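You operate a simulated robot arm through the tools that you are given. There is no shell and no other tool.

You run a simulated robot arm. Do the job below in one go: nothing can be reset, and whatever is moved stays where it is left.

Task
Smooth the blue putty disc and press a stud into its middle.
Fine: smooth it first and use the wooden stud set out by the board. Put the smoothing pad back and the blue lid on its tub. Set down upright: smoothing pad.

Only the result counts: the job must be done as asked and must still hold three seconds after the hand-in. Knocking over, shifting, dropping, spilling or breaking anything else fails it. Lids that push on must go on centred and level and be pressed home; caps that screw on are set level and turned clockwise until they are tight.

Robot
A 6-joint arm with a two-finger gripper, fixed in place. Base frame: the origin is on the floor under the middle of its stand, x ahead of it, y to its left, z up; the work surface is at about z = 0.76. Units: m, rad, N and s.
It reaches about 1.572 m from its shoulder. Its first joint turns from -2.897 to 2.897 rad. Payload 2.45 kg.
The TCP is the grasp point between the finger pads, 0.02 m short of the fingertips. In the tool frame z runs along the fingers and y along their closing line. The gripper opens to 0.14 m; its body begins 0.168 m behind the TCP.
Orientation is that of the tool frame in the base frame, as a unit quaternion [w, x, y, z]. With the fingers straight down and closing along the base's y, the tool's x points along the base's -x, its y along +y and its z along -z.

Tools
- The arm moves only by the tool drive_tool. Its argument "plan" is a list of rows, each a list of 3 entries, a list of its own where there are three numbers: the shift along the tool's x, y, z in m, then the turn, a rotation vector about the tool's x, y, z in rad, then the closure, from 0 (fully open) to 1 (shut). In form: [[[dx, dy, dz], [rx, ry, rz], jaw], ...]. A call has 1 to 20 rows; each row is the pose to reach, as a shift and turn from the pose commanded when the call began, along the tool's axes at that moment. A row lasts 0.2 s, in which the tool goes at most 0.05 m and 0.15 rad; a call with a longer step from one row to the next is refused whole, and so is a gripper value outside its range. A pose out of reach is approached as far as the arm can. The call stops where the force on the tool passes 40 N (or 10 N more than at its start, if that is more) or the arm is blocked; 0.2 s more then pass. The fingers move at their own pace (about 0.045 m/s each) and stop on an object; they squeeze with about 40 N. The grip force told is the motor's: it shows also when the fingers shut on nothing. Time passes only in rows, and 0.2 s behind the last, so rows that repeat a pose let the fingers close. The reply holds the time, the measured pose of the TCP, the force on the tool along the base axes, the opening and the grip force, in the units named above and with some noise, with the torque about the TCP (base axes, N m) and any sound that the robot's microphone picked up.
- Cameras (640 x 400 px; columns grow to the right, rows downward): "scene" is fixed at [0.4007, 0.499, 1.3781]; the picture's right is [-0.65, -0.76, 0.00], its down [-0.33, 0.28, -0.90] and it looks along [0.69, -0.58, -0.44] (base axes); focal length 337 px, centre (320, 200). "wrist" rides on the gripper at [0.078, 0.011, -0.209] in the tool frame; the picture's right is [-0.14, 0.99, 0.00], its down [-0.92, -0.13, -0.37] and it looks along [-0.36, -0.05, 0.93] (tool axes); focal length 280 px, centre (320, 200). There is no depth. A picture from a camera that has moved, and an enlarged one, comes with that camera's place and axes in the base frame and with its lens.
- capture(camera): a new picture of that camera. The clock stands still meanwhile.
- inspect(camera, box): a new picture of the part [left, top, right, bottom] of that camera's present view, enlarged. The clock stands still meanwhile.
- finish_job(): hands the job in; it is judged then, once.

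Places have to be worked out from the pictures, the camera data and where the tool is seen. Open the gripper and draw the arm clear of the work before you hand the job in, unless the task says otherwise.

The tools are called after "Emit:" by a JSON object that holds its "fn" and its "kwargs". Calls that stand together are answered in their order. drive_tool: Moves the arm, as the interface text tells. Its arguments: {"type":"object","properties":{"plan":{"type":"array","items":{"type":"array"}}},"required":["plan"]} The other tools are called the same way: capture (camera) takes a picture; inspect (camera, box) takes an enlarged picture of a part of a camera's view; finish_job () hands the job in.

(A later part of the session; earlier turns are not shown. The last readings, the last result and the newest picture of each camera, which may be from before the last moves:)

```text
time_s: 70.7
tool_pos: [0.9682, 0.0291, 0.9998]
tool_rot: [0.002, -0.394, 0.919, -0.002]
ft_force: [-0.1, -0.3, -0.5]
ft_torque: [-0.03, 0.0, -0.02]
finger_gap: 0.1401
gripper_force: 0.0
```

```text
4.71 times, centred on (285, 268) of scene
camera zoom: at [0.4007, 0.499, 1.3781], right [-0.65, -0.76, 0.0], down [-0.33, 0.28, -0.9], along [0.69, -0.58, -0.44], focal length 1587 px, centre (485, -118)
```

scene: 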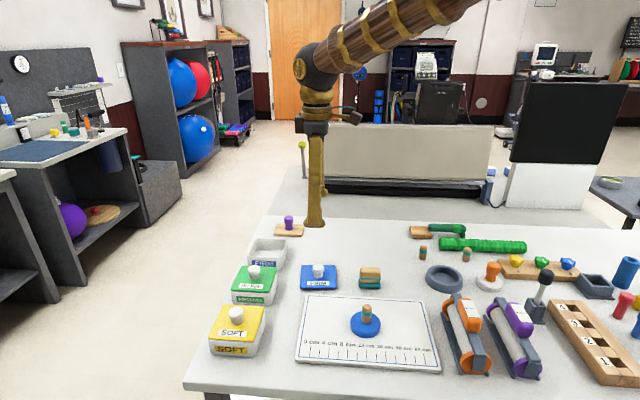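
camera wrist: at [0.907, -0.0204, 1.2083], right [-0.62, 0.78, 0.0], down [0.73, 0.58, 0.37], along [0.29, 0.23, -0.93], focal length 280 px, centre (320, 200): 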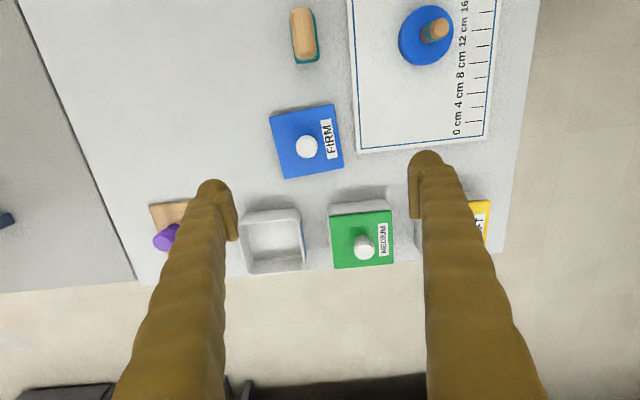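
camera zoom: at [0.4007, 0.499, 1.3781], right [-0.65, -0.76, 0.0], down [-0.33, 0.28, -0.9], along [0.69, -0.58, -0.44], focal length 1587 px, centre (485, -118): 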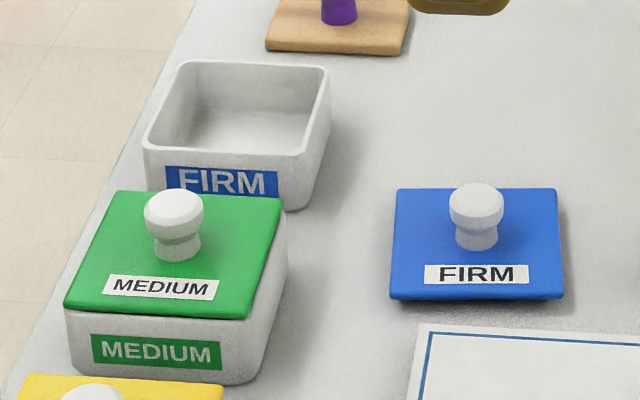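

The blue lid sits at about (0.979, 0.013) with its edges near 49–50°. The FIRM tub is at about (1.149, 0.072) with its edges near 43°, so the lid will need a turn of about 6°. I'll go closer over the lid to refine this.

Emit:
{"fn": "drive_tool", "kwargs": {"plan": [[[0.001, -0.005, 0.02], [0, 0, -0.02], 0], [[0.003, -0.012, 0.05], [0, 0, -0.04], 0], [[0.0046, -0.0188, 0.08], [0, 0, -0.054], 0], [[0.0046, -0.0188, 0.1], [0, 0, -0.054], 0], [[0.0046, -0.0188, 0.1], [0, 0, -0.054], 0]]}}

Emit:
{"fn": "capture", "kwargs": {"camera": "wrist"}}

Emit:
{"fn": "inspect", "kwargs": {"camera": "wrist", "box": [240, 80, 400, 260]}}

Emit:
{"fn": "inspect", "kwargs": {"camera": "scene", "box": [290, 250, 350, 300]}}

```text
time_s: 71.9
tool_pos: [0.9791, 0.0128, 0.9003]
tool_rot: [0.003, -0.419, 0.908, 0.0]
ft_force: [-0.5, 0.4, -0.1]
ft_torque: [-0.01, 0.02, 0.02]
finger_gap: 0.14
gripper_force: 0.0
```

```text
taken
camera wrist: at [0.9196, -0.0397, 1.1083], right [-0.66, 0.75, 0.0], down [0.69, 0.62, 0.37], along [0.28, 0.24, -0.93], focal length 280 px, centre (320, 200)
```

wrist: 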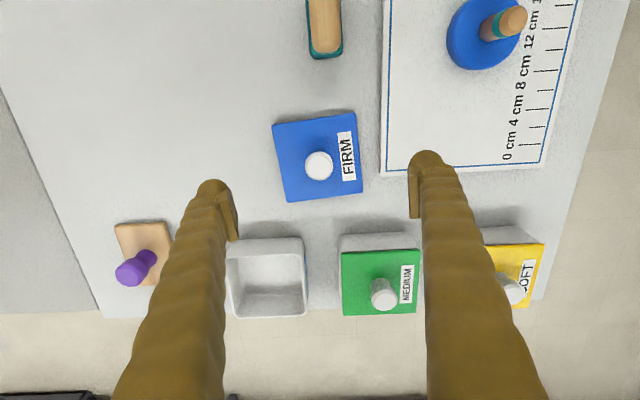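

```text
2.22 times, centred on (320, 170) of wrist
camera zoom: at [0.9196, -0.0397, 1.1083], right [-0.66, 0.75, 0.0], down [0.69, 0.62, 0.37], along [0.28, 0.24, -0.93], focal length 623 px, centre (320, 267)
```

zoom: 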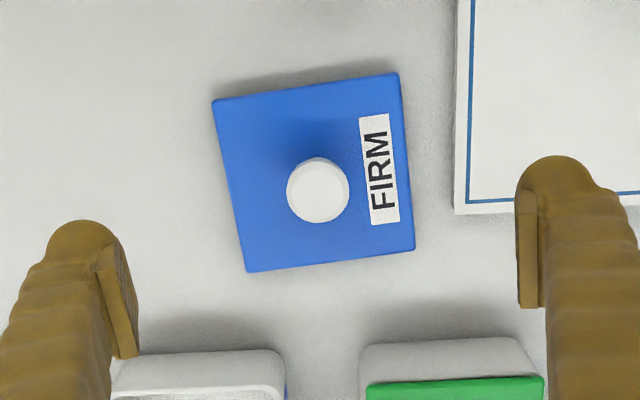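

```text
8.00 times, centred on (320, 275) of scene
camera zoom: at [0.4007, 0.499, 1.3781], right [-0.65, -0.76, 0.0], down [-0.33, 0.28, -0.9], along [0.69, -0.58, -0.44], focal length 2698 px, centre (320, -400)
```

zoom: 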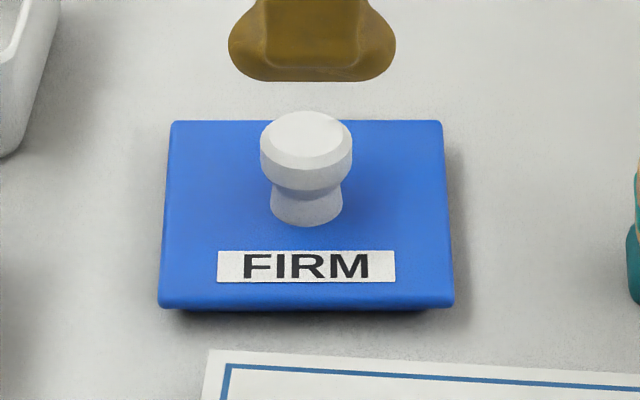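

The lid is square, about 98 mm, and lies exactly along the tool's current yaw of 49.5°. I'll zoom in on the open tub from here for its yaw.

Emit:
{"fn": "inspect", "kwargs": {"camera": "wrist", "box": [215, 225, 335, 325]}}

Emit:
{"fn": "inspect", "kwargs": {"camera": "wrist", "box": [320, 225, 440, 325]}}

```text
4.00 times, centred on (275, 275) of wrist
camera zoom: at [0.9196, -0.0397, 1.1083], right [-0.66, 0.75, 0.0], down [0.69, 0.62, 0.37], along [0.28, 0.24, -0.93], focal length 1122 px, centre (500, -100)
```

zoom: 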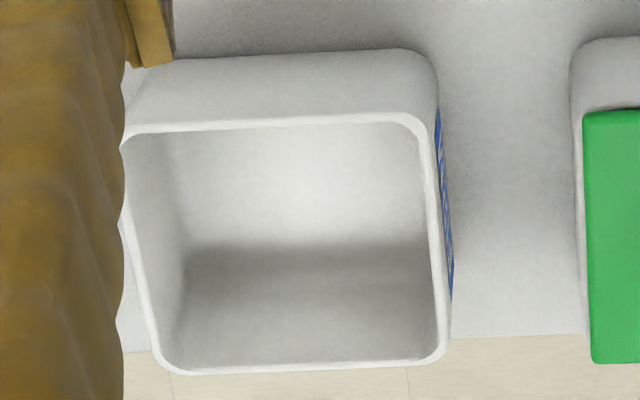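

```text
4.00 times, centred on (380, 275) of wrist
camera zoom: at [0.9196, -0.0397, 1.1083], right [-0.66, 0.75, 0.0], down [0.69, 0.62, 0.37], along [0.28, 0.24, -0.93], focal length 1122 px, centre (80, -100)
```

zoom: 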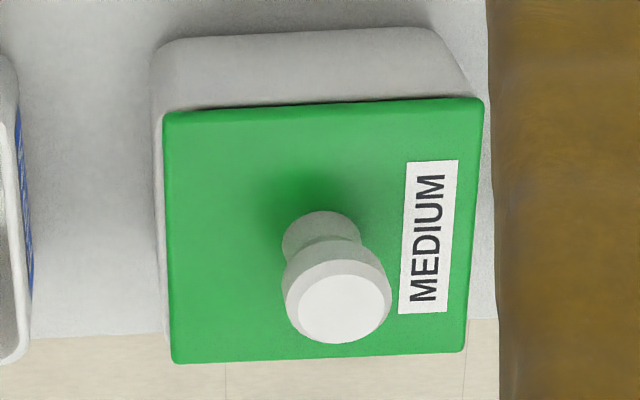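

The tub's edges come out near 45°, like the green one, while the lid is at 49.5°. So I'll turn the lid by about −4.6° when placing it. Before picking it up, I'll hover over the tub to measure its centre precisely.

Emit:
{"fn": "drive_tool", "kwargs": {"plan": [[[-0.015, -0.009, 0], [0, 0, 0.01], 0], [[-0.045, -0.027, 0], [0, 0, 0.03], 0], [[-0.075, -0.045, 0], [0, 0, 0.05], 0], [[-0.105, -0.063, 0], [0, 0, 0.07], 0], [[-0.135, -0.08, 0], [0, 0, 0.08], 0], [[-0.153, -0.091, 0], [0, 0, 0.08], 0], [[-0.157, -0.093, 0], [0, 0, 0.08], 0], [[-0.157, -0.093, 0], [0, 0, 0.08], 0]]}}

Emit:
{"fn": "capture", "kwargs": {"camera": "wrist"}}

Emit:
{"fn": "inspect", "kwargs": {"camera": "wrist", "box": [230, 70, 410, 250]}}

```text
time_s: 73.7
tool_pos: [1.1524, 0.0721, 0.899]
tool_rot: [0.003, -0.381, 0.924, -0.001]
ft_force: [-0.1, 1.2, 0.1]
ft_torque: [0.0, -0.04, 0.01]
finger_gap: 0.1398
gripper_force: 0.1
```

```text
taken
camera wrist: at [1.0883, 0.0246, 1.1092], right [-0.6, 0.8, 0.0], down [0.74, 0.56, 0.37], along [0.3, 0.22, -0.93], focal length 280 px, centre (320, 200)
```

wrist: 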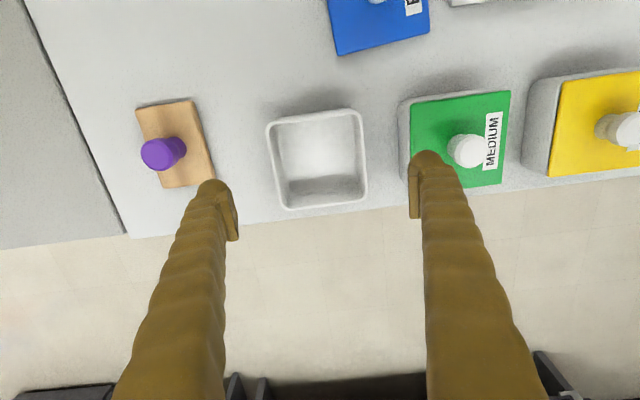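

```text
2.22 times, centred on (320, 160) of wrist
camera zoom: at [1.0883, 0.0246, 1.1092], right [-0.6, 0.8, 0.0], down [0.74, 0.56, 0.37], along [0.3, 0.22, -0.93], focal length 623 px, centre (320, 289)
```

zoom: 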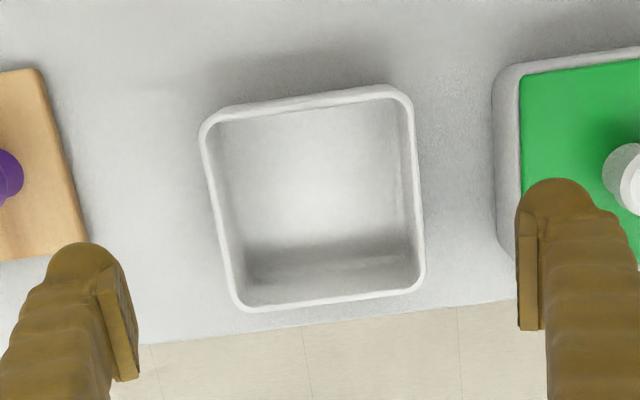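

The tub's rim is at about z ≈ 0.806, with its centre near (1.149, 0.068) and edges at ~44.6°. I'm going back over the lid's knob with the fingers narrowed, aligned to the lid.

Emit:
{"fn": "drive_tool", "kwargs": {"plan": [[[0.015, 0.007, 0], [0, 0, -0.01], 0.2], [[0.045, 0.021, 0], [0, 0, -0.03], 0.4], [[0.075, 0.036, 0], [0, 0, -0.05], 0.55], [[0.105, 0.05, 0], [0, 0, -0.07], 0.55], [[0.135, 0.065, 0], [0, 0, -0.082], 0.55], [[0.157, 0.075, 0], [0, 0, -0.082], 0.55], [[0.164, 0.0787, 0.01], [0, 0, -0.082], 0.55], [[0.164, 0.0787, 0.03], [0, 0, -0.082], 0.55], [[0.164, 0.0787, 0.045], [0, 0, -0.082], 0.55], [[0.164, 0.0787, 0.045], [0, 0, -0.082], 0.55]]}}

Emit:
{"fn": "inspect", "kwargs": {"camera": "wrist", "box": [230, 90, 410, 270]}}

Emit:
{"fn": "inspect", "kwargs": {"camera": "scene", "box": [290, 230, 350, 300]}}

```text
time_s: 75.9
tool_pos: [0.9812, 0.0109, 0.8545]
tool_rot: [0.002, -0.419, 0.908, -0.001]
ft_force: [0.0, -0.6, -0.4]
ft_torque: [-0.02, 0.04, -0.01]
finger_gap: 0.0631
gripper_force: 0.1
```

```text
2.22 times, centred on (320, 180) of wrist
camera zoom: at [0.921, -0.0411, 1.0631], right [-0.67, 0.75, 0.0], down [0.69, 0.62, 0.37], along [0.28, 0.25, -0.93], focal length 623 px, centre (320, 244)
```

zoom: 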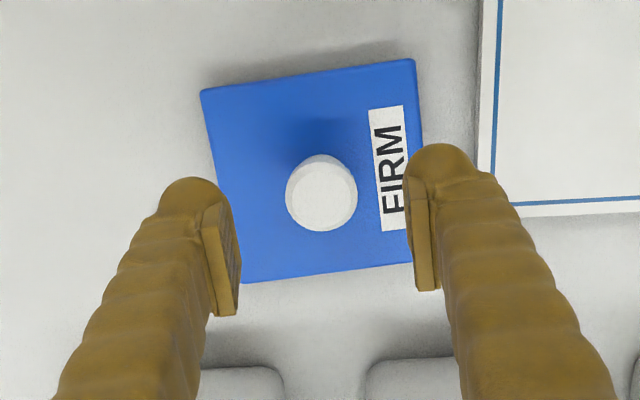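

```text
5.71 times, centred on (320, 265) of scene
camera zoom: at [0.4007, 0.499, 1.3781], right [-0.65, -0.76, 0.0], down [-0.33, 0.28, -0.9], along [0.69, -0.58, -0.44], focal length 1927 px, centre (320, -171)
```

zoom: 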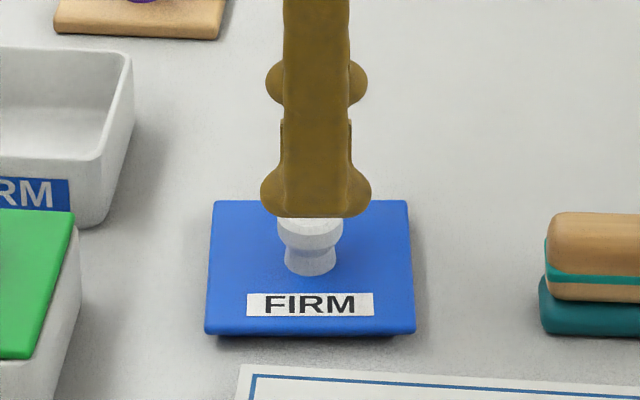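

The knob is between the fingers to within about 1–2 mm. Descending so the fingertips stop just above the lid plate.

Emit:
{"fn": "drive_tool", "kwargs": {"plan": [[[0.0005, 0, 0.015], [0, 0, 0], 0.55], [[0.0005, 0, 0.03], [0, 0, 0], 0.55], [[0.0005, 0, 0.042], [0, 0, 0], 0.55], [[0.0005, 0, 0.05], [0, 0, 0], 0.55], [[0.0005, 0, 0.053], [0, 0, 0], 0.55], [[0.0005, 0, 0.053], [0, 0, 0], 0.55]]}}

Emit:
{"fn": "inspect", "kwargs": {"camera": "scene", "box": [290, 230, 350, 300]}}

Emit:
{"fn": "inspect", "kwargs": {"camera": "wrist", "box": [230, 90, 410, 270]}}

```text
time_s: 77.3
tool_pos: [0.9805, 0.0124, 0.8011]
tool_rot: [0.002, -0.419, 0.908, 0.0]
ft_force: [0.1, -0.1, 0.6]
ft_torque: [0.0, 0.03, 0.0]
finger_gap: 0.0631
gripper_force: 0.0
```

```text
5.71 times, centred on (320, 265) of scene
camera zoom: at [0.4007, 0.499, 1.3781], right [-0.65, -0.76, 0.0], down [-0.33, 0.28, -0.9], along [0.69, -0.58, -0.44], focal length 1927 px, centre (320, -171)
```

zoom: 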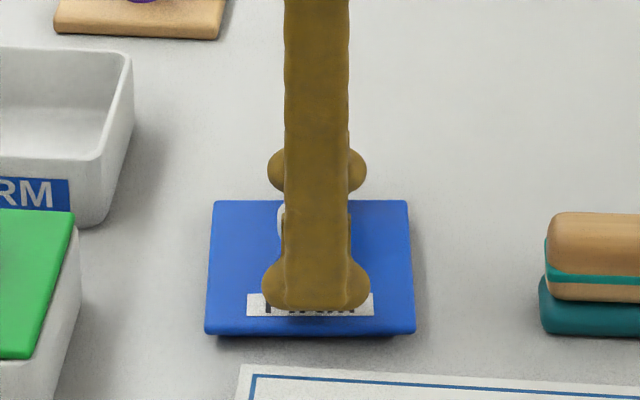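

```text
2.22 times, centred on (320, 180) of wrist
camera zoom: at [0.9212, -0.0413, 1.0102], right [-0.67, 0.75, 0.0], down [0.69, 0.62, 0.37], along [0.28, 0.25, -0.93], focal length 623 px, centre (320, 244)
```

zoom: 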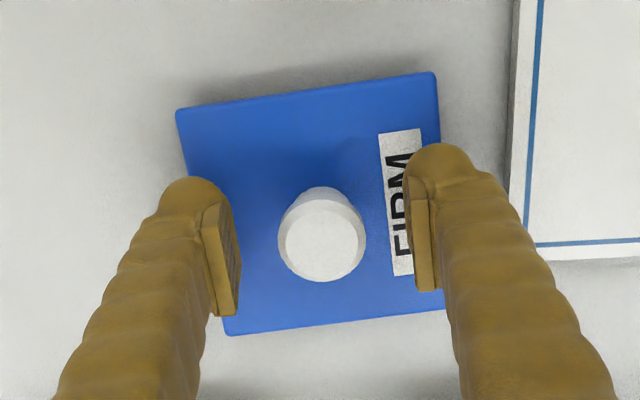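

The knob is exactly at the grasp point now. Closing on it.

Emit:
{"fn": "drive_tool", "kwargs": {"plan": [[[0, 0, 0], [0, 0, 0], 0.8], [[0, 0, 0], [0, 0, 0], 1], [[0, 0, 0], [0, 0, 0], 1], [[0, 0, 0], [0, 0, 0], 1], [[0, 0, 0], [0, 0, 0], 1], [[0, 0, 0], [0, 0, 0], 1]]}}

Emit:
{"fn": "drive_tool", "kwargs": {"plan": [[[0, 0, -0.001], [0, 0, 0], 1], [[0, 0, -0.002], [0, 0, 0], 1], [[0, 0, -0.004], [0, 0, 0], 1], [[0, 0, -0.007], [0, 0, 0], 1], [[0, 0, -0.01], [0, 0, 0], 1]]}}

Emit:
{"fn": "inspect", "kwargs": {"camera": "scene", "box": [290, 230, 350, 300]}}

Emit:
{"fn": "inspect", "kwargs": {"camera": "wrist", "box": [230, 90, 410, 270]}}

```text
time_s: 78.7
tool_pos: [0.9812, 0.0123, 0.8013]
tool_rot: [0.001, -0.419, 0.908, -0.002]
ft_force: [0.0, 1.1, 0.6]
ft_torque: [0.0, 0.03, 0.02]
finger_gap: 0.0264
gripper_force: 40.3
```

```text
time_s: 79.9
tool_pos: [0.9807, 0.0123, 0.8114]
tool_rot: [0.002, -0.42, 0.908, -0.002]
ft_force: [-0.3, 0.4, -0.8]
ft_torque: [0.01, 0.01, 0.02]
finger_gap: 0.0265
gripper_force: 39.7
```

```text
5.71 times, centred on (320, 265) of scene
camera zoom: at [0.4007, 0.499, 1.3781], right [-0.65, -0.76, 0.0], down [-0.33, 0.28, -0.9], along [0.69, -0.58, -0.44], focal length 1927 px, centre (320, -171)
```

zoom: 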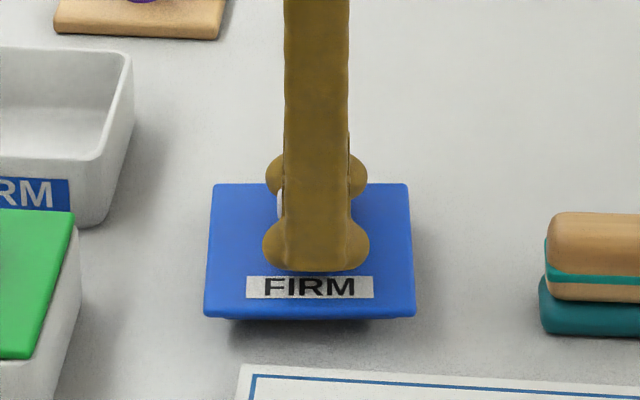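

```text
2.22 times, centred on (320, 180) of wrist
camera zoom: at [0.921, -0.0411, 1.0205], right [-0.67, 0.75, 0.0], down [0.69, 0.62, 0.37], along [0.28, 0.25, -0.93], focal length 623 px, centre (320, 244)
```

zoom: 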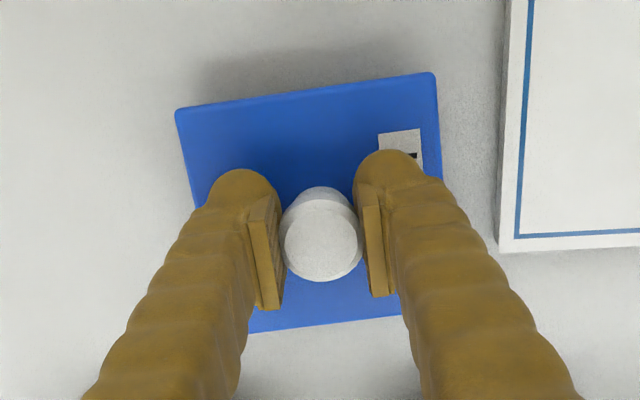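

The lid is held level and square to the tool. I'll raise it and carry it over the tub, turning it −5° to match the tub.

Emit:
{"fn": "drive_tool", "kwargs": {"plan": [[[0, 0, -0.015], [0, 0, 0], 1], [[0, 0, -0.035], [0, 0, 0], 1], [[0, 0, -0.06], [0, 0, 0], 1], [[-0.008, -0.005, -0.08], [0, 0, 0.01], 1], [[-0.028, -0.017, -0.089], [0, 0, 0.025], 1], [[-0.053, -0.032, -0.089], [0, 0, 0.04], 1], [[-0.078, -0.047, -0.089], [0, 0, 0.055], 1], [[-0.103, -0.062, -0.089], [0, 0, 0.07], 1], [[-0.128, -0.077, -0.089], [0, 0, 0.08], 1], [[-0.145, -0.087, -0.089], [0, 0, 0.088], 1], [[-0.1531, -0.0921, -0.089], [0, 0, 0.088], 1], [[-0.1531, -0.0921, -0.089], [0, 0, 0.088], 1]]}}

Emit:
{"fn": "capture", "kwargs": {"camera": "wrist"}}

Emit:
{"fn": "inspect", "kwargs": {"camera": "scene", "box": [220, 190, 330, 300]}}

```text
time_s: 82.5
tool_pos: [1.1502, 0.0686, 0.9016]
tool_rot: [0.002, -0.379, 0.925, -0.001]
ft_force: [0.4, 0.3, -1.4]
ft_torque: [-0.04, -0.02, -0.02]
finger_gap: 0.0264
gripper_force: 39.8
```

```text
taken
camera wrist: at [1.0862, 0.021, 1.11], right [-0.6, 0.8, 0.0], down [0.74, 0.56, 0.37], along [0.3, 0.22, -0.93], focal length 280 px, centre (320, 200)
```

wrist: 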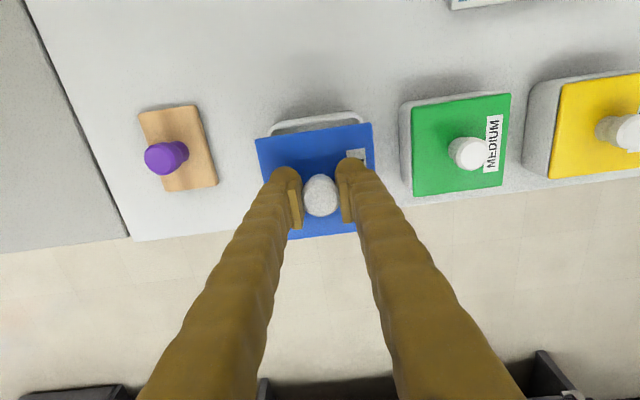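

```text
3.64 times, centred on (275, 245) of scene
camera zoom: at [0.4007, 0.499, 1.3781], right [-0.65, -0.76, 0.0], down [-0.33, 0.28, -0.9], along [0.69, -0.58, -0.44], focal length 1226 px, centre (484, 36)
```

zoom: 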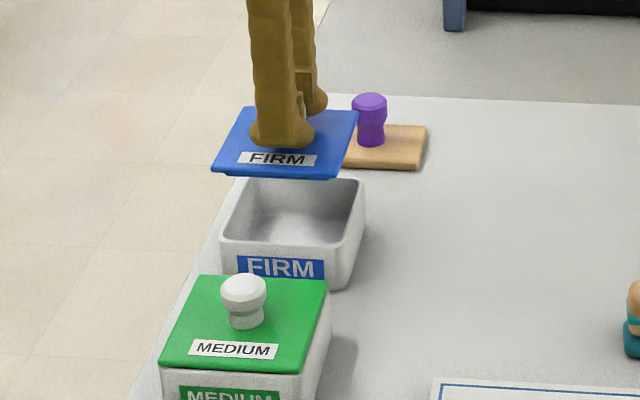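

Emit:
{"fn": "inspect", "kwargs": {"camera": "wrist", "box": [245, 95, 395, 245]}}

```text
2.67 times, centred on (320, 170) of wrist
camera zoom: at [1.0862, 0.021, 1.11], right [-0.6, 0.8, 0.0], down [0.74, 0.56, 0.37], along [0.3, 0.22, -0.93], focal length 748 px, centre (320, 280)
```

zoom: 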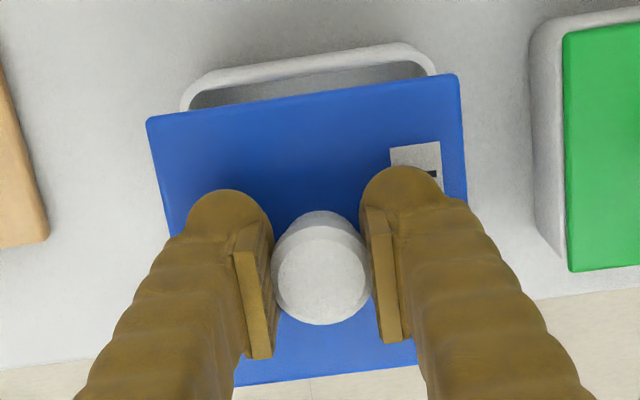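

The lid and tub edges are parallel, and the lid should shift about 1 mm back. Lowering to just above the rim and checking again in both views.

Emit:
{"fn": "drive_tool", "kwargs": {"plan": [[[0.0005, 0, 0.012], [0, 0, 0], 1], [[0.001, 0, 0.026], [0, 0, 0], 1], [[0.001, 0, 0.038], [0, 0, 0], 1], [[0.001, 0, 0.046], [0, 0, 0], 1], [[0.001, 0, 0.046], [0, 0, 0], 1]]}}

Emit:
{"fn": "inspect", "kwargs": {"camera": "wrist", "box": [245, 95, 395, 245]}}

Emit:
{"fn": "inspect", "kwargs": {"camera": "scene", "box": [230, 215, 310, 285]}}

```text
time_s: 83.7
tool_pos: [1.1499, 0.0675, 0.8558]
tool_rot: [0.002, -0.379, 0.925, -0.001]
ft_force: [-0.5, -0.3, -0.1]
ft_torque: [-0.01, 0.01, -0.01]
finger_gap: 0.0262
gripper_force: 39.6
```

```text
2.67 times, centred on (320, 170) of wrist
camera zoom: at [1.0856, 0.0202, 1.0638], right [-0.6, 0.8, 0.0], down [0.74, 0.56, 0.37], along [0.3, 0.22, -0.93], focal length 748 px, centre (320, 280)
```

zoom: 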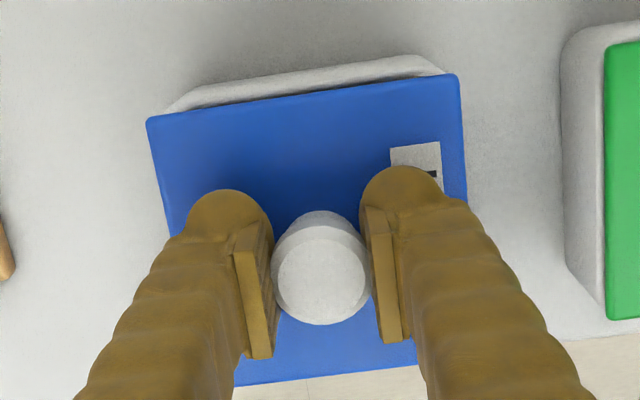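

```text
5.71 times, centred on (270, 250) of scene
camera zoom: at [0.4007, 0.499, 1.3781], right [-0.65, -0.76, 0.0], down [-0.33, 0.28, -0.9], along [0.69, -0.58, -0.44], focal length 1927 px, centre (606, -86)
```

zoom: 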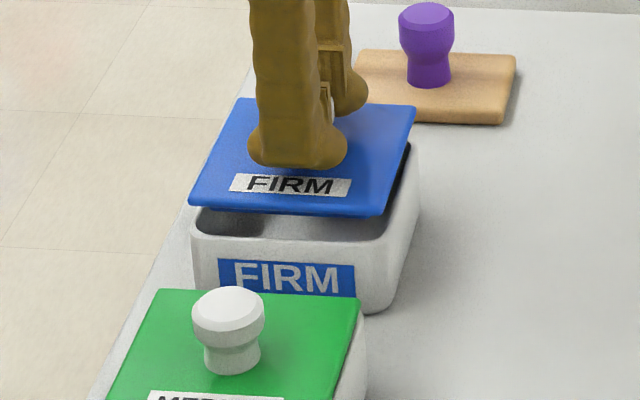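

Emit:
{"fn": "inspect", "kwargs": {"camera": "wrist", "box": [250, 105, 370, 150]}}

Emit:
{"fn": "inspect", "kwargs": {"camera": "scene", "box": [248, 240, 298, 275]}}

```text
5.33 times, centred on (310, 128) of wrist
camera zoom: at [1.0856, 0.0202, 1.0638], right [-0.6, 0.8, 0.0], down [0.74, 0.56, 0.37], along [0.3, 0.22, -0.93], focal length 1495 px, centre (373, 587)
```

zoom: 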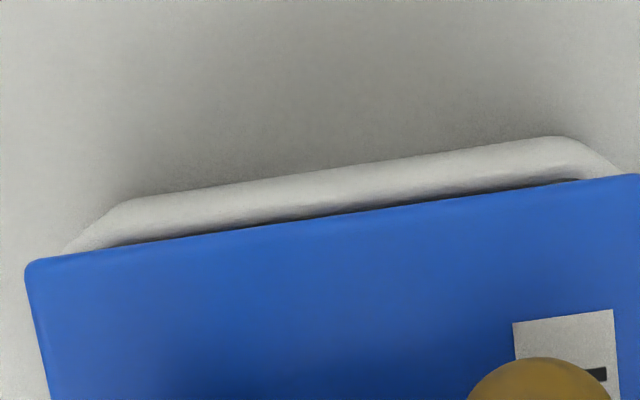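

```text
11.43 times, centred on (273, 258) of scene
camera zoom: at [0.4007, 0.499, 1.3781], right [-0.65, -0.76, 0.0], down [-0.33, 0.28, -0.9], along [0.69, -0.58, -0.44], focal length 3854 px, centre (857, -457)
```

zoom: 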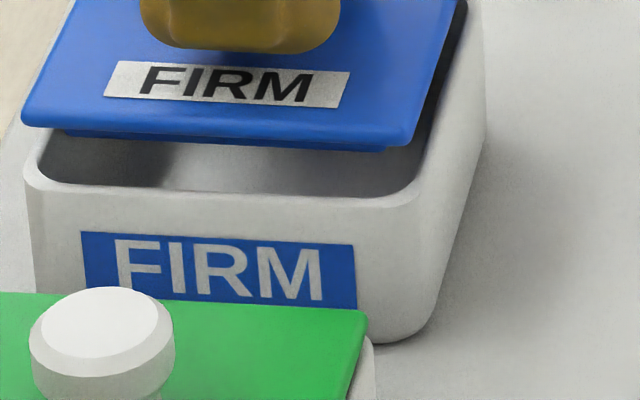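

Lid and tub edges are parallel within 0.3° and centred within about 1 mm, with roughly 8 mm left to the rim. Lowering in steps while watching the force.

Emit:
{"fn": "drive_tool", "kwargs": {"plan": [[[0.0005, 0, 0.002], [0, 0, 0], 1], [[0.0005, 0, 0.004], [0, 0, 0], 1], [[0.0005, 0, 0.006], [0, 0, 0], 1], [[0.0005, 0, 0.007], [0, 0, 0], 1]]}}

Emit:
{"fn": "inspect", "kwargs": {"camera": "scene", "box": [248, 240, 298, 275]}}

Emit:
{"fn": "inspect", "kwargs": {"camera": "wrist", "box": [245, 95, 395, 245]}}

```text
time_s: 84.7
tool_pos: [1.1488, 0.0679, 0.8473]
tool_rot: [0.002, -0.379, 0.925, -0.001]
ft_force: [-0.3, 1.2, -0.2]
ft_torque: [-0.02, 0.0, 0.0]
finger_gap: 0.0264
gripper_force: 40.2
```

```text
11.43 times, centred on (273, 258) of scene
camera zoom: at [0.4007, 0.499, 1.3781], right [-0.65, -0.76, 0.0], down [-0.33, 0.28, -0.9], along [0.69, -0.58, -0.44], focal length 3854 px, centre (857, -457)
```

zoom: 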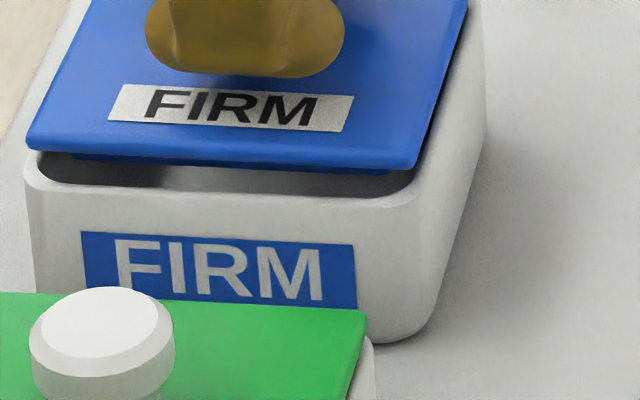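

```text
2.67 times, centred on (320, 170) of wrist
camera zoom: at [1.0848, 0.0198, 1.0568], right [-0.6, 0.8, 0.0], down [0.74, 0.56, 0.37], along [0.3, 0.22, -0.93], focal length 748 px, centre (320, 280)
```

zoom: 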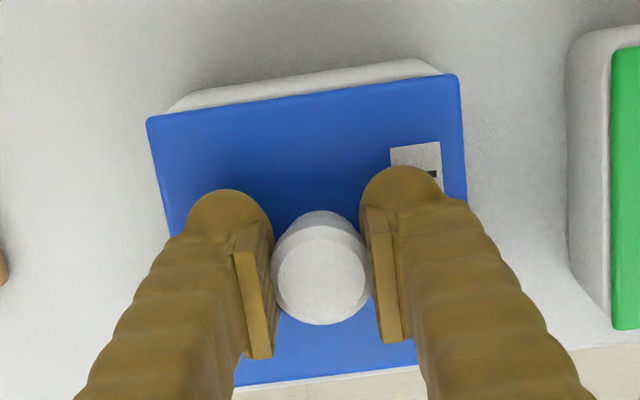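

Still no contact and well centred. Continuing down slowly.

Emit:
{"fn": "drive_tool", "kwargs": {"plan": [[[0, 0, 0.001], [0, 0, 0], 1], [[0, 0, 0.002], [0, 0, 0], 1], [[0, 0, 0.003], [0, 0, 0], 1], [[0, 0, 0.004], [0, 0, 0], 1]]}}

Emit:
{"fn": "inspect", "kwargs": {"camera": "scene", "box": [248, 240, 298, 275]}}

```text
time_s: 85.7
tool_pos: [1.1492, 0.0681, 0.8449]
tool_rot: [0.002, -0.38, 0.925, -0.001]
ft_force: [-0.1, -0.1, 0.0]
ft_torque: [0.0, 0.0, 0.03]
finger_gap: 0.0265
gripper_force: 39.8
```

```text
11.43 times, centred on (273, 258) of scene
camera zoom: at [0.4007, 0.499, 1.3781], right [-0.65, -0.76, 0.0], down [-0.33, 0.28, -0.9], along [0.69, -0.58, -0.44], focal length 3854 px, centre (857, -457)
```

zoom: 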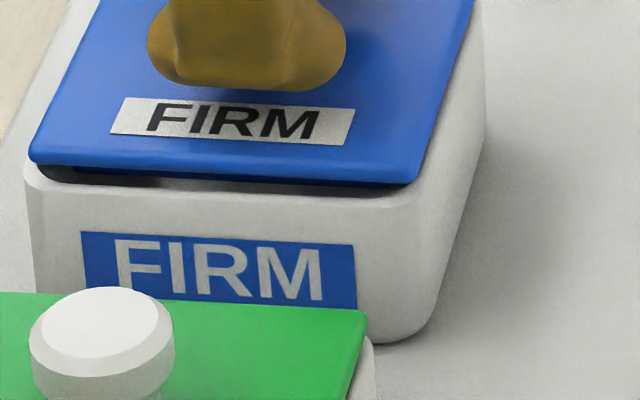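

Emit:
{"fn": "drive_tool", "kwargs": {"plan": [[[0, 0, 0.001], [0, 0, 0], 1], [[0, 0, 0.002], [0, 0, 0], 1], [[0, 0, 0.003], [0, 0, 0], 1]]}}

Emit:
{"fn": "inspect", "kwargs": {"camera": "scene", "box": [248, 240, 298, 275]}}

```text
time_s: 86.5
tool_pos: [1.1485, 0.0682, 0.8409]
tool_rot: [0.003, -0.38, 0.925, -0.001]
ft_force: [-0.1, -0.2, 0.1]
ft_torque: [0.01, 0.02, 0.01]
finger_gap: 0.0266
gripper_force: 40.2
```

```text
11.43 times, centred on (273, 258) of scene
camera zoom: at [0.4007, 0.499, 1.3781], right [-0.65, -0.76, 0.0], down [-0.33, 0.28, -0.9], along [0.69, -0.58, -0.44], focal length 3854 px, centre (857, -457)
```

zoom: 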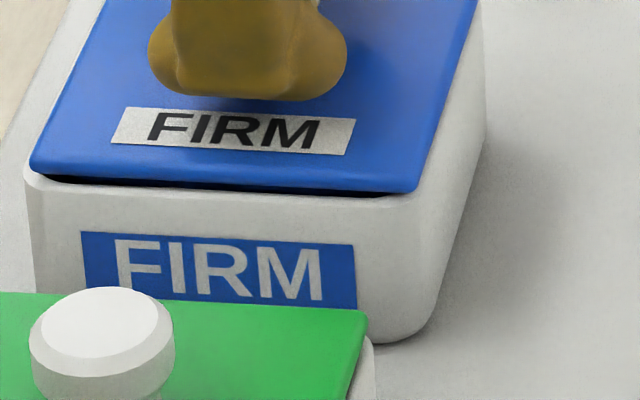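

The plug is entering the opening and only a 1–2 mm gap remains. Pressing it home gently and checking the force and sound.

Emit:
{"fn": "drive_tool", "kwargs": {"plan": [[[0, 0, 0.0005], [0, 0, 0], 1], [[0, 0, 0.001], [0, 0, 0], 1], [[0, 0, 0.0015], [0, 0, 0], 1], [[0, 0, 0.002], [0, 0, 0], 1], [[0, 0, 0.0025], [0, 0, 0], 1]]}}

Emit:
{"fn": "inspect", "kwargs": {"camera": "scene", "box": [248, 240, 298, 275]}}

```text
time_s: 87.7
tool_pos: [1.1492, 0.0665, 0.8402]
tool_rot: [0.003, -0.379, 0.925, -0.001]
ft_force: [-3.2, -0.4, 9.3]
ft_torque: [-0.08, 0.09, 0.01]
finger_gap: 0.0266
gripper_force: 40.3
```

```text
11.43 times, centred on (273, 258) of scene
camera zoom: at [0.4007, 0.499, 1.3781], right [-0.65, -0.76, 0.0], down [-0.33, 0.28, -0.9], along [0.69, -0.58, -0.44], focal length 3854 px, centre (857, -457)
```

zoom: 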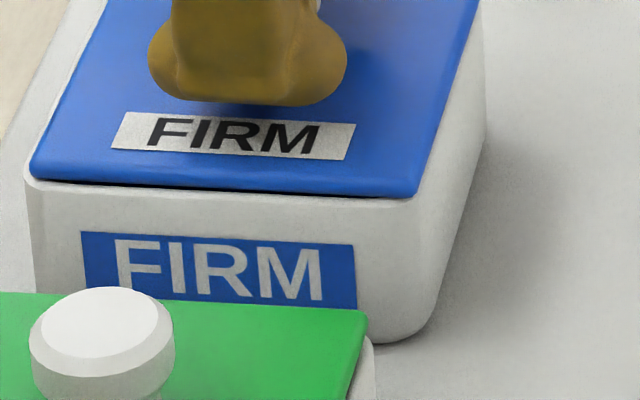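

Contact at 9 N. Pressing harder, in small steps up to about 35 N.

Emit:
{"fn": "drive_tool", "kwargs": {"plan": [[[0, 0, 0.0005], [0, 0, 0], 1], [[0, 0, 0.001], [0, 0, 0], 1], [[0, 0, 0.0014], [0, 0, 0], 1], [[0, 0, 0.0014], [0, 0, 0], 1]]}}

Emit:
{"fn": "inspect", "kwargs": {"camera": "scene", "box": [248, 240, 298, 275]}}

```text
time_s: 88.7
tool_pos: [1.15, 0.0676, 0.8386]
tool_rot: [0.004, -0.38, 0.925, 0.0]
ft_force: [-8.8, -1.9, 32.6]
ft_torque: [0.01, 0.08, 0.03]
finger_gap: 0.0265
gripper_force: 40.1
```

```text
11.43 times, centred on (273, 258) of scene
camera zoom: at [0.4007, 0.499, 1.3781], right [-0.65, -0.76, 0.0], down [-0.33, 0.28, -0.9], along [0.69, -0.58, -0.44], focal length 3854 px, centre (857, -457)
```

zoom: 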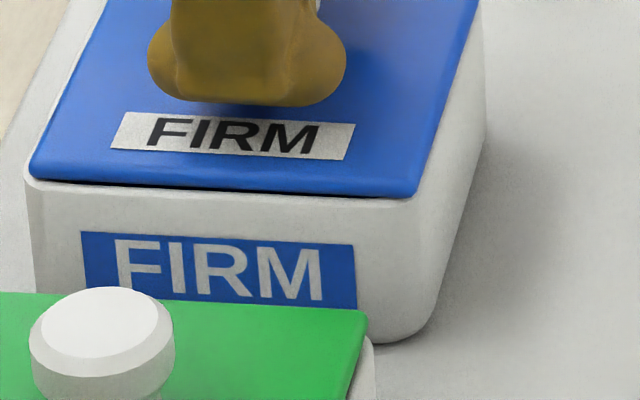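

At 33 N the lid sits nearly flush. I'll compare its seam with the green lid's and push a little further, to make sure it is home.

Emit:
{"fn": "drive_tool", "kwargs": {"plan": [[[0, 0, 0.0002], [0, 0, 0], 1], [[0, 0, 0.0003], [0, 0, 0], 1], [[0, 0, 0.0003], [0, 0, 0], 1]]}}

Emit:
{"fn": "inspect", "kwargs": {"camera": "scene", "box": [230, 260, 290, 305]}}

Emit:
{"fn": "inspect", "kwargs": {"camera": "scene", "box": [240, 230, 300, 275]}}

```text
time_s: 89.5
tool_pos: [1.1493, 0.0685, 0.8393]
tool_rot: [0.003, -0.38, 0.925, -0.002]
ft_force: [-0.1, -2.1, 40.5]
ft_torque: [0.06, -0.09, 0.04]
finger_gap: 0.0265
gripper_force: 40.2
```

```text
8.89 times, centred on (260, 282) of scene
camera zoom: at [0.4007, 0.499, 1.3781], right [-0.65, -0.76, 0.0], down [-0.33, 0.28, -0.9], along [0.69, -0.58, -0.44], focal length 2998 px, centre (853, -533)
```

zoom: 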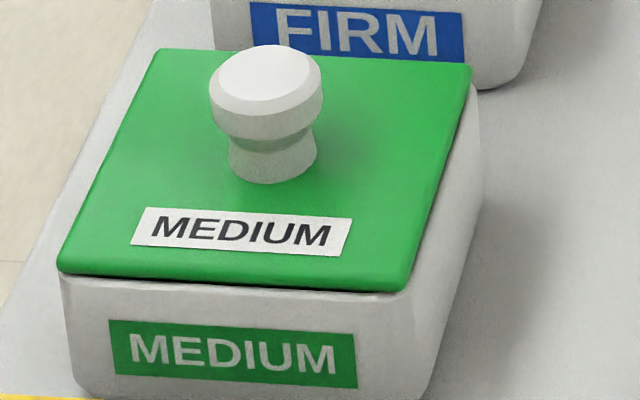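

```text
8.89 times, centred on (270, 252) of scene
camera zoom: at [0.4007, 0.499, 1.3781], right [-0.65, -0.76, 0.0], down [-0.33, 0.28, -0.9], along [0.69, -0.58, -0.44], focal length 2998 px, centre (764, -267)
```

zoom: 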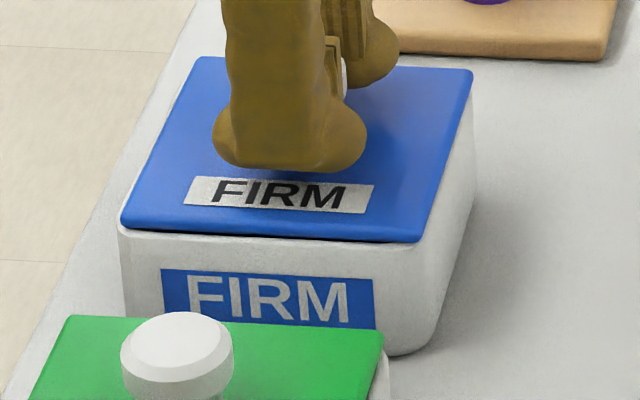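

The blue lid's seam now matches the green lid's, and it has been pressed with 40 N. I'll relax the pressure and then release the knob.

Emit:
{"fn": "drive_tool", "kwargs": {"plan": [[[0, 0, -0.0006], [0, 0, 0], 1], [[0, 0, -0.0012], [0, 0, 0], 1], [[0, 0, -0.0014], [0, 0, 0], 1]]}}

```text
time_s: 90.3
tool_pos: [1.1487, 0.0673, 0.8396]
tool_rot: [0.002, -0.38, 0.925, -0.002]
ft_force: [12.2, -0.4, 28.5]
ft_torque: [0.18, -0.37, -0.06]
finger_gap: 0.0264
gripper_force: 40.6
```

Emit:
{"fn": "drive_tool", "kwargs": {"plan": [[[0, 0, -0.0005], [0, 0, 0], 1], [[0, 0, -0.001], [0, 0, 0], 1], [[0, 0, -0.001], [0, 0, 0], 1]]}}

Emit:
{"fn": "inspect", "kwargs": {"camera": "scene", "box": [240, 230, 300, 275]}}

```text
time_s: 91.1
tool_pos: [1.1493, 0.0676, 0.8384]
tool_rot: [0.001, -0.38, 0.925, 0.0]
ft_force: [4.1, -3.1, 13.4]
ft_torque: [0.03, -0.09, 0.01]
finger_gap: 0.0267
gripper_force: 40.3
```

```text
8.89 times, centred on (270, 252) of scene
camera zoom: at [0.4007, 0.499, 1.3781], right [-0.65, -0.76, 0.0], down [-0.33, 0.28, -0.9], along [0.69, -0.58, -0.44], focal length 2998 px, centre (764, -267)
```

zoom: 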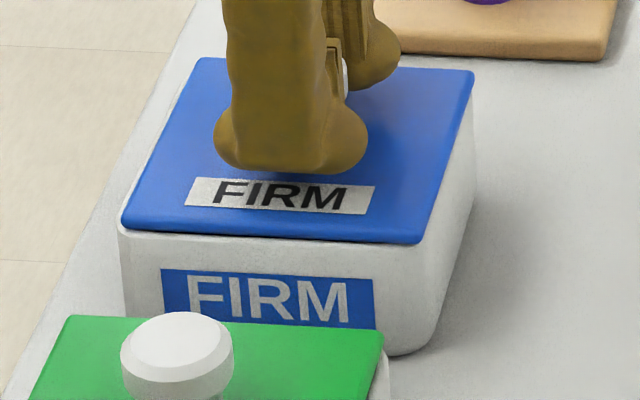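

Emit:
{"fn": "drive_tool", "kwargs": {"plan": [[[0, 0, -0.0004], [0, 0, 0], 1], [[0, 0, -0.0006], [0, 0, 0], 1], [[0, 0, -0.0006], [0, 0, 0], 1]]}}

```text
time_s: 91.9
tool_pos: [1.1483, 0.068, 0.8393]
tool_rot: [0.002, -0.379, 0.925, 0.0]
ft_force: [-0.4, 0.1, 0.5]
ft_torque: [0.02, 0.0, 0.0]
finger_gap: 0.0265
gripper_force: 40.5
```

The force is near zero now. A tiny upward tug will show whether the lid is seated and holding.

Emit:
{"fn": "drive_tool", "kwargs": {"plan": [[[0, 0, -0.0004], [0, 0, 0], 1], [[0, 0, -0.0008], [0, 0, 0], 1], [[0, 0, -0.0008], [0, 0, 0], 1]]}}

Emit:
{"fn": "inspect", "kwargs": {"camera": "scene", "box": [240, 230, 300, 275]}}

```text
time_s: 92.7
tool_pos: [1.1491, 0.0672, 0.8411]
tool_rot: [0.003, -0.379, 0.925, -0.001]
ft_force: [0.3, 0.2, 0.4]
ft_torque: [0.01, 0.0, 0.01]
finger_gap: 0.0265
gripper_force: 40.5
```

```text
8.89 times, centred on (270, 252) of scene
camera zoom: at [0.4007, 0.499, 1.3781], right [-0.65, -0.76, 0.0], down [-0.33, 0.28, -0.9], along [0.69, -0.58, -0.44], focal length 2998 px, centre (764, -267)
```

zoom: 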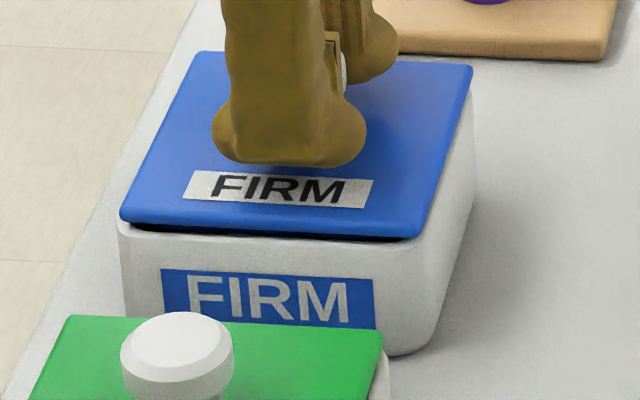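

The lid lifted freely, so it isn't clipped in, just resting. I'll reseat it, press again, then let go and check its centring from above.

Emit:
{"fn": "drive_tool", "kwargs": {"plan": [[[0, 0, 0.0006], [0, 0, 0], 1], [[0, 0, 0.0012], [0, 0, 0], 1], [[0, 0, 0.0018], [0, 0, 0], 1], [[0, 0, 0.0024], [0, 0, 0], 1], [[0, 0, 0.0026], [0, 0, 0], 1], [[0, 0, 0.0026], [0, 0, 0], 1]]}}

Emit:
{"fn": "inspect", "kwargs": {"camera": "scene", "box": [240, 230, 300, 275]}}

Emit:
{"fn": "inspect", "kwargs": {"camera": "wrist", "box": [235, 95, 405, 245]}}

```text
time_s: 94.1
tool_pos: [1.149, 0.0685, 0.8378]
tool_rot: [0.003, -0.38, 0.925, -0.002]
ft_force: [-1.9, -1.8, 8.2]
ft_torque: [-0.14, 0.15, 0.01]
finger_gap: 0.0265
gripper_force: 39.5
```

```text
8.89 times, centred on (270, 252) of scene
camera zoom: at [0.4007, 0.499, 1.3781], right [-0.65, -0.76, 0.0], down [-0.33, 0.28, -0.9], along [0.69, -0.58, -0.44], focal length 2998 px, centre (764, -267)
```

zoom: 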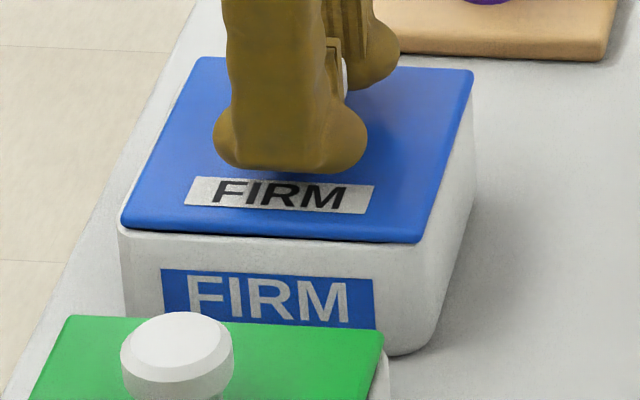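

```text
2.67 times, centred on (320, 170) of wrist
camera zoom: at [1.0846, 0.0199, 1.0474], right [-0.6, 0.8, 0.0], down [0.74, 0.56, 0.37], along [0.3, 0.22, -0.93], focal length 748 px, centre (320, 280)
```

zoom: 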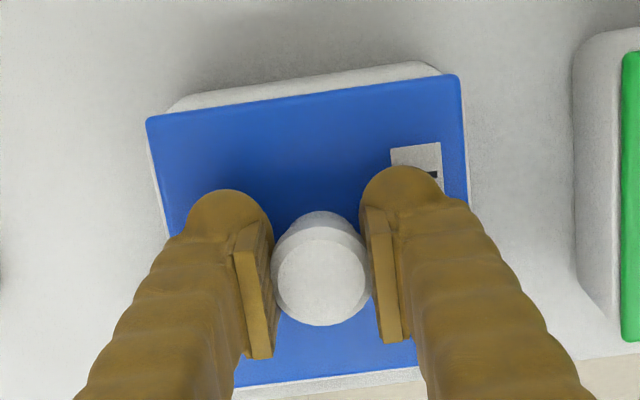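

The lid is seated again and looks centred. I'll ease the pressure off, let go, and compare it with the green lid from directly above.

Emit:
{"fn": "drive_tool", "kwargs": {"plan": [[[0, 0, -0.0004], [0, 0, 0], 1], [[0, 0, -0.0004], [0, 0, 0], 0.8], [[0, 0, -0.0004], [0, 0, 0], 0.7], [[0, 0, -0.0004], [0, 0, 0], 0.6], [[0, 0, -0.0004], [0, 0, 0], 0.55], [[0, 0, -0.0004], [0, 0, 0], 0.55]]}}

Emit:
{"fn": "drive_tool", "kwargs": {"plan": [[[0, 0, -0.01], [0, 0, 0], 0.55], [[0, 0, -0.025], [0, 0, 0], 0.45], [[0, 0, -0.045], [0, 0, 0], 0.3], [[0, 0, -0.07], [0, 0, 0], 0.15], [[0, 0, -0.1], [0, 0, 0], 0], [[0, 0, -0.12], [0, 0, 0], 0], [[0, 0, -0.12], [0, 0, 0], 0]]}}

Emit:
{"fn": "capture", "kwargs": {"camera": "wrist"}}

Emit:
{"fn": "inspect", "kwargs": {"camera": "wrist", "box": [250, 80, 390, 210]}}

Emit:
{"fn": "inspect", "kwargs": {"camera": "scene", "box": [225, 225, 305, 305]}}

```text
time_s: 95.5
tool_pos: [1.1499, 0.0676, 0.8388]
tool_rot: [0.002, -0.38, 0.925, -0.001]
ft_force: [-0.3, 0.5, 0.2]
ft_torque: [-0.01, 0.0, 0.03]
finger_gap: 0.063
gripper_force: 0.0
```

```text
time_s: 97.1
tool_pos: [1.1478, 0.0668, 0.9598]
tool_rot: [0.003, -0.379, 0.925, -0.002]
ft_force: [0.5, 0.1, -0.4]
ft_torque: [0.0, -0.04, 0.01]
finger_gap: 0.14
gripper_force: 0.1
```

```text
taken
camera wrist: at [1.0838, 0.0198, 1.1676], right [-0.6, 0.8, 0.0], down [0.74, 0.56, 0.37], along [0.3, 0.22, -0.93], focal length 280 px, centre (320, 200)
```

wrist: 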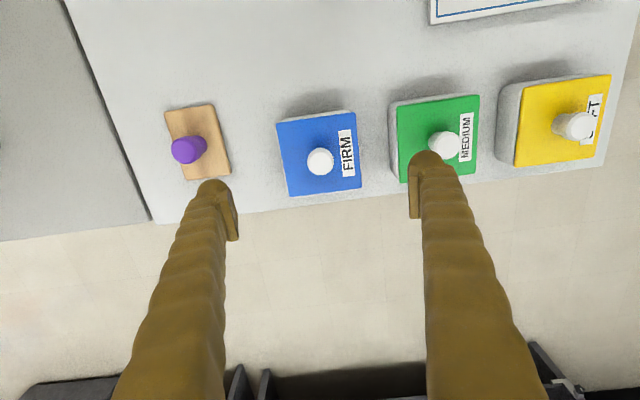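

```text
3.08 times, centred on (320, 145) of wrist
camera zoom: at [1.0838, 0.0198, 1.1676], right [-0.6, 0.8, 0.0], down [0.74, 0.56, 0.37], along [0.3, 0.22, -0.93], focal length 863 px, centre (320, 369)
```

zoom: 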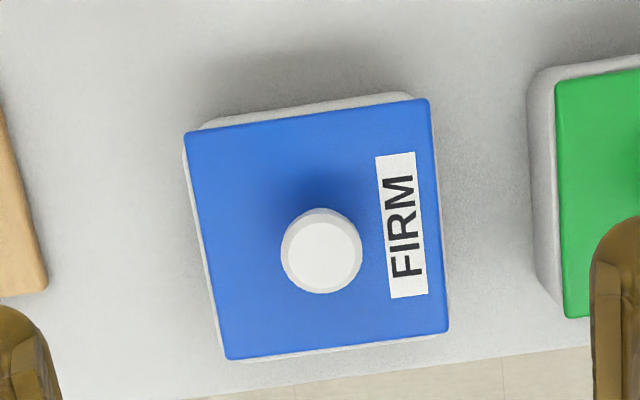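

```text
5.00 times, centred on (265, 265) of scene
camera zoom: at [0.4007, 0.499, 1.3781], right [-0.65, -0.76, 0.0], down [-0.33, 0.28, -0.9], along [0.69, -0.58, -0.44], focal length 1686 px, centre (595, -125)
```

zoom: 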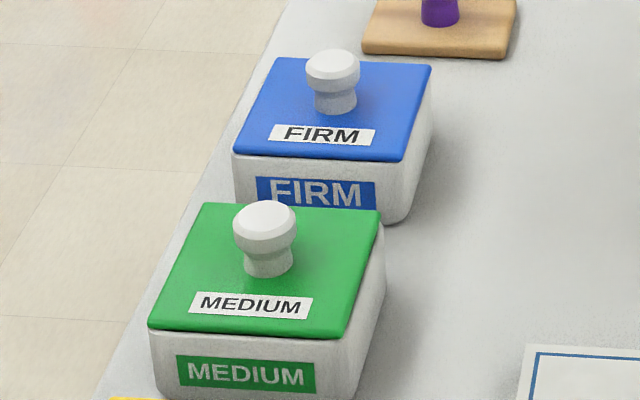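

Emit:
{"fn": "inspect", "kwargs": {"camera": "scene", "box": [250, 245, 290, 275]}}

Emit:
{"fn": "inspect", "kwargs": {"camera": "scene", "box": [230, 275, 275, 308]}}

Emit:
{"fn": "inspect", "kwargs": {"camera": "scene", "box": [205, 300, 270, 358]}}

```text
13.33 times, centred on (270, 260) of scene
camera zoom: at [0.4007, 0.499, 1.3781], right [-0.65, -0.76, 0.0], down [-0.33, 0.28, -0.9], along [0.69, -0.58, -0.44], focal length 4497 px, centre (987, -600)
```

zoom: 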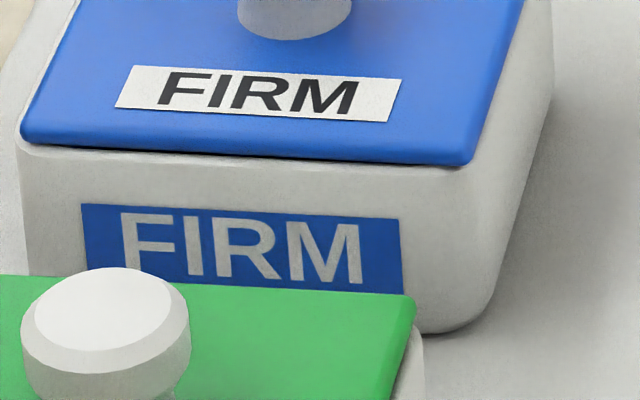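

```text
12.12 times, centred on (252, 292) of scene
camera zoom: at [0.4007, 0.499, 1.3781], right [-0.65, -0.76, 0.0], down [-0.33, 0.28, -0.9], along [0.69, -0.58, -0.44], focal length 4088 px, centre (1138, -909)
```

zoom: 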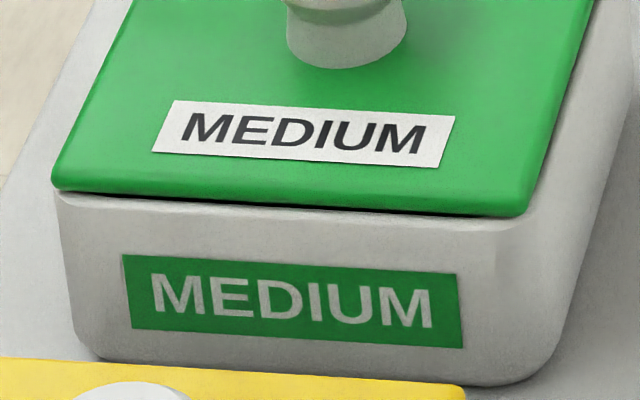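

```text
6.90 times, centred on (238, 329) of scene
camera zoom: at [0.4007, 0.499, 1.3781], right [-0.65, -0.76, 0.0], down [-0.33, 0.28, -0.9], along [0.69, -0.58, -0.44], focal length 2326 px, centre (889, -690)
```

zoom: 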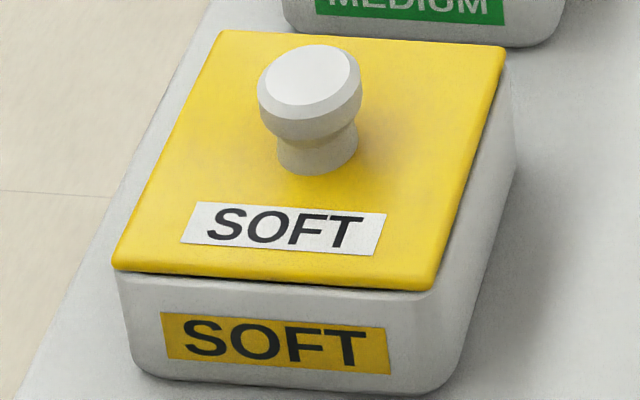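

The lid is seated, with its seam closed like the others. It looks about 1–2 mm toward tool +x compared with the green and yellow lids, so I'll view the green lid from exactly the same relative position as a reference.

Emit:
{"fn": "drive_tool", "kwargs": {"plan": [[[0, 0.03, 0], [0, 0, 0], 0], [[0, 0.07, 0], [0, 0, 0], 0], [[0, 0.11, 0], [0, 0, 0], 0], [[0, 0.14, 0], [0, 0, 0], 0], [[0, 0.15, 0], [0, 0, 0], 0], [[0, 0.15, 0], [0, 0, 0], 0]]}}

Emit:
{"fn": "capture", "kwargs": {"camera": "wrist"}}

Emit:
{"fn": "inspect", "kwargs": {"camera": "wrist", "box": [250, 80, 390, 210]}}

```text
time_s: 98.5
tool_pos: [1.0428, 0.1766, 0.9587]
tool_rot: [0.001, -0.379, 0.925, -0.001]
ft_force: [-1.1, -0.1, 0.0]
ft_torque: [0.02, 0.02, -0.01]
finger_gap: 0.1404
gripper_force: 0.0
```

```text
taken
camera wrist: at [0.9784, 0.1279, 1.167], right [-0.6, 0.8, 0.0], down [0.74, 0.56, 0.37], along [0.3, 0.22, -0.93], focal length 280 px, centre (320, 200)
```

wrist: 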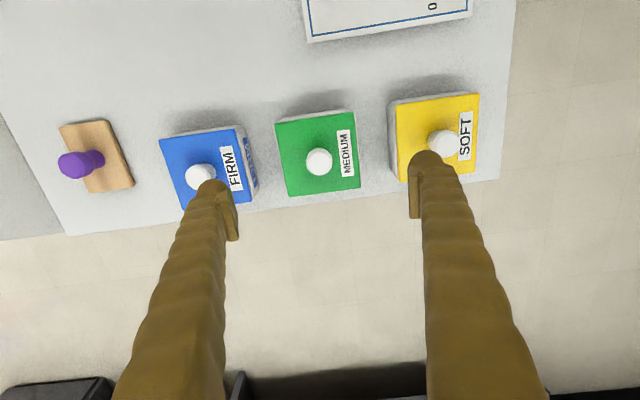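

```text
3.08 times, centred on (320, 145) of wrist
camera zoom: at [0.9784, 0.1279, 1.167], right [-0.6, 0.8, 0.0], down [0.74, 0.56, 0.37], along [0.3, 0.22, -0.93], focal length 863 px, centre (320, 369)
```

zoom: 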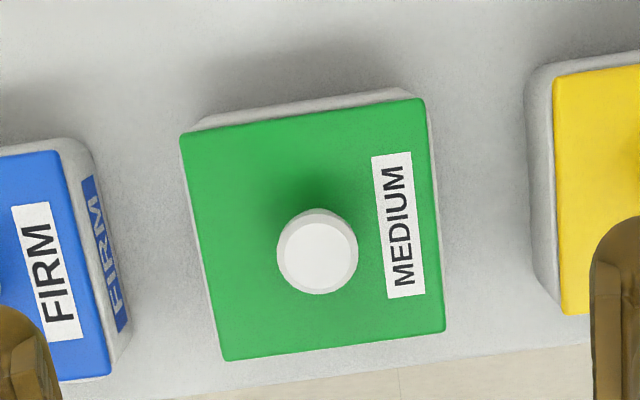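

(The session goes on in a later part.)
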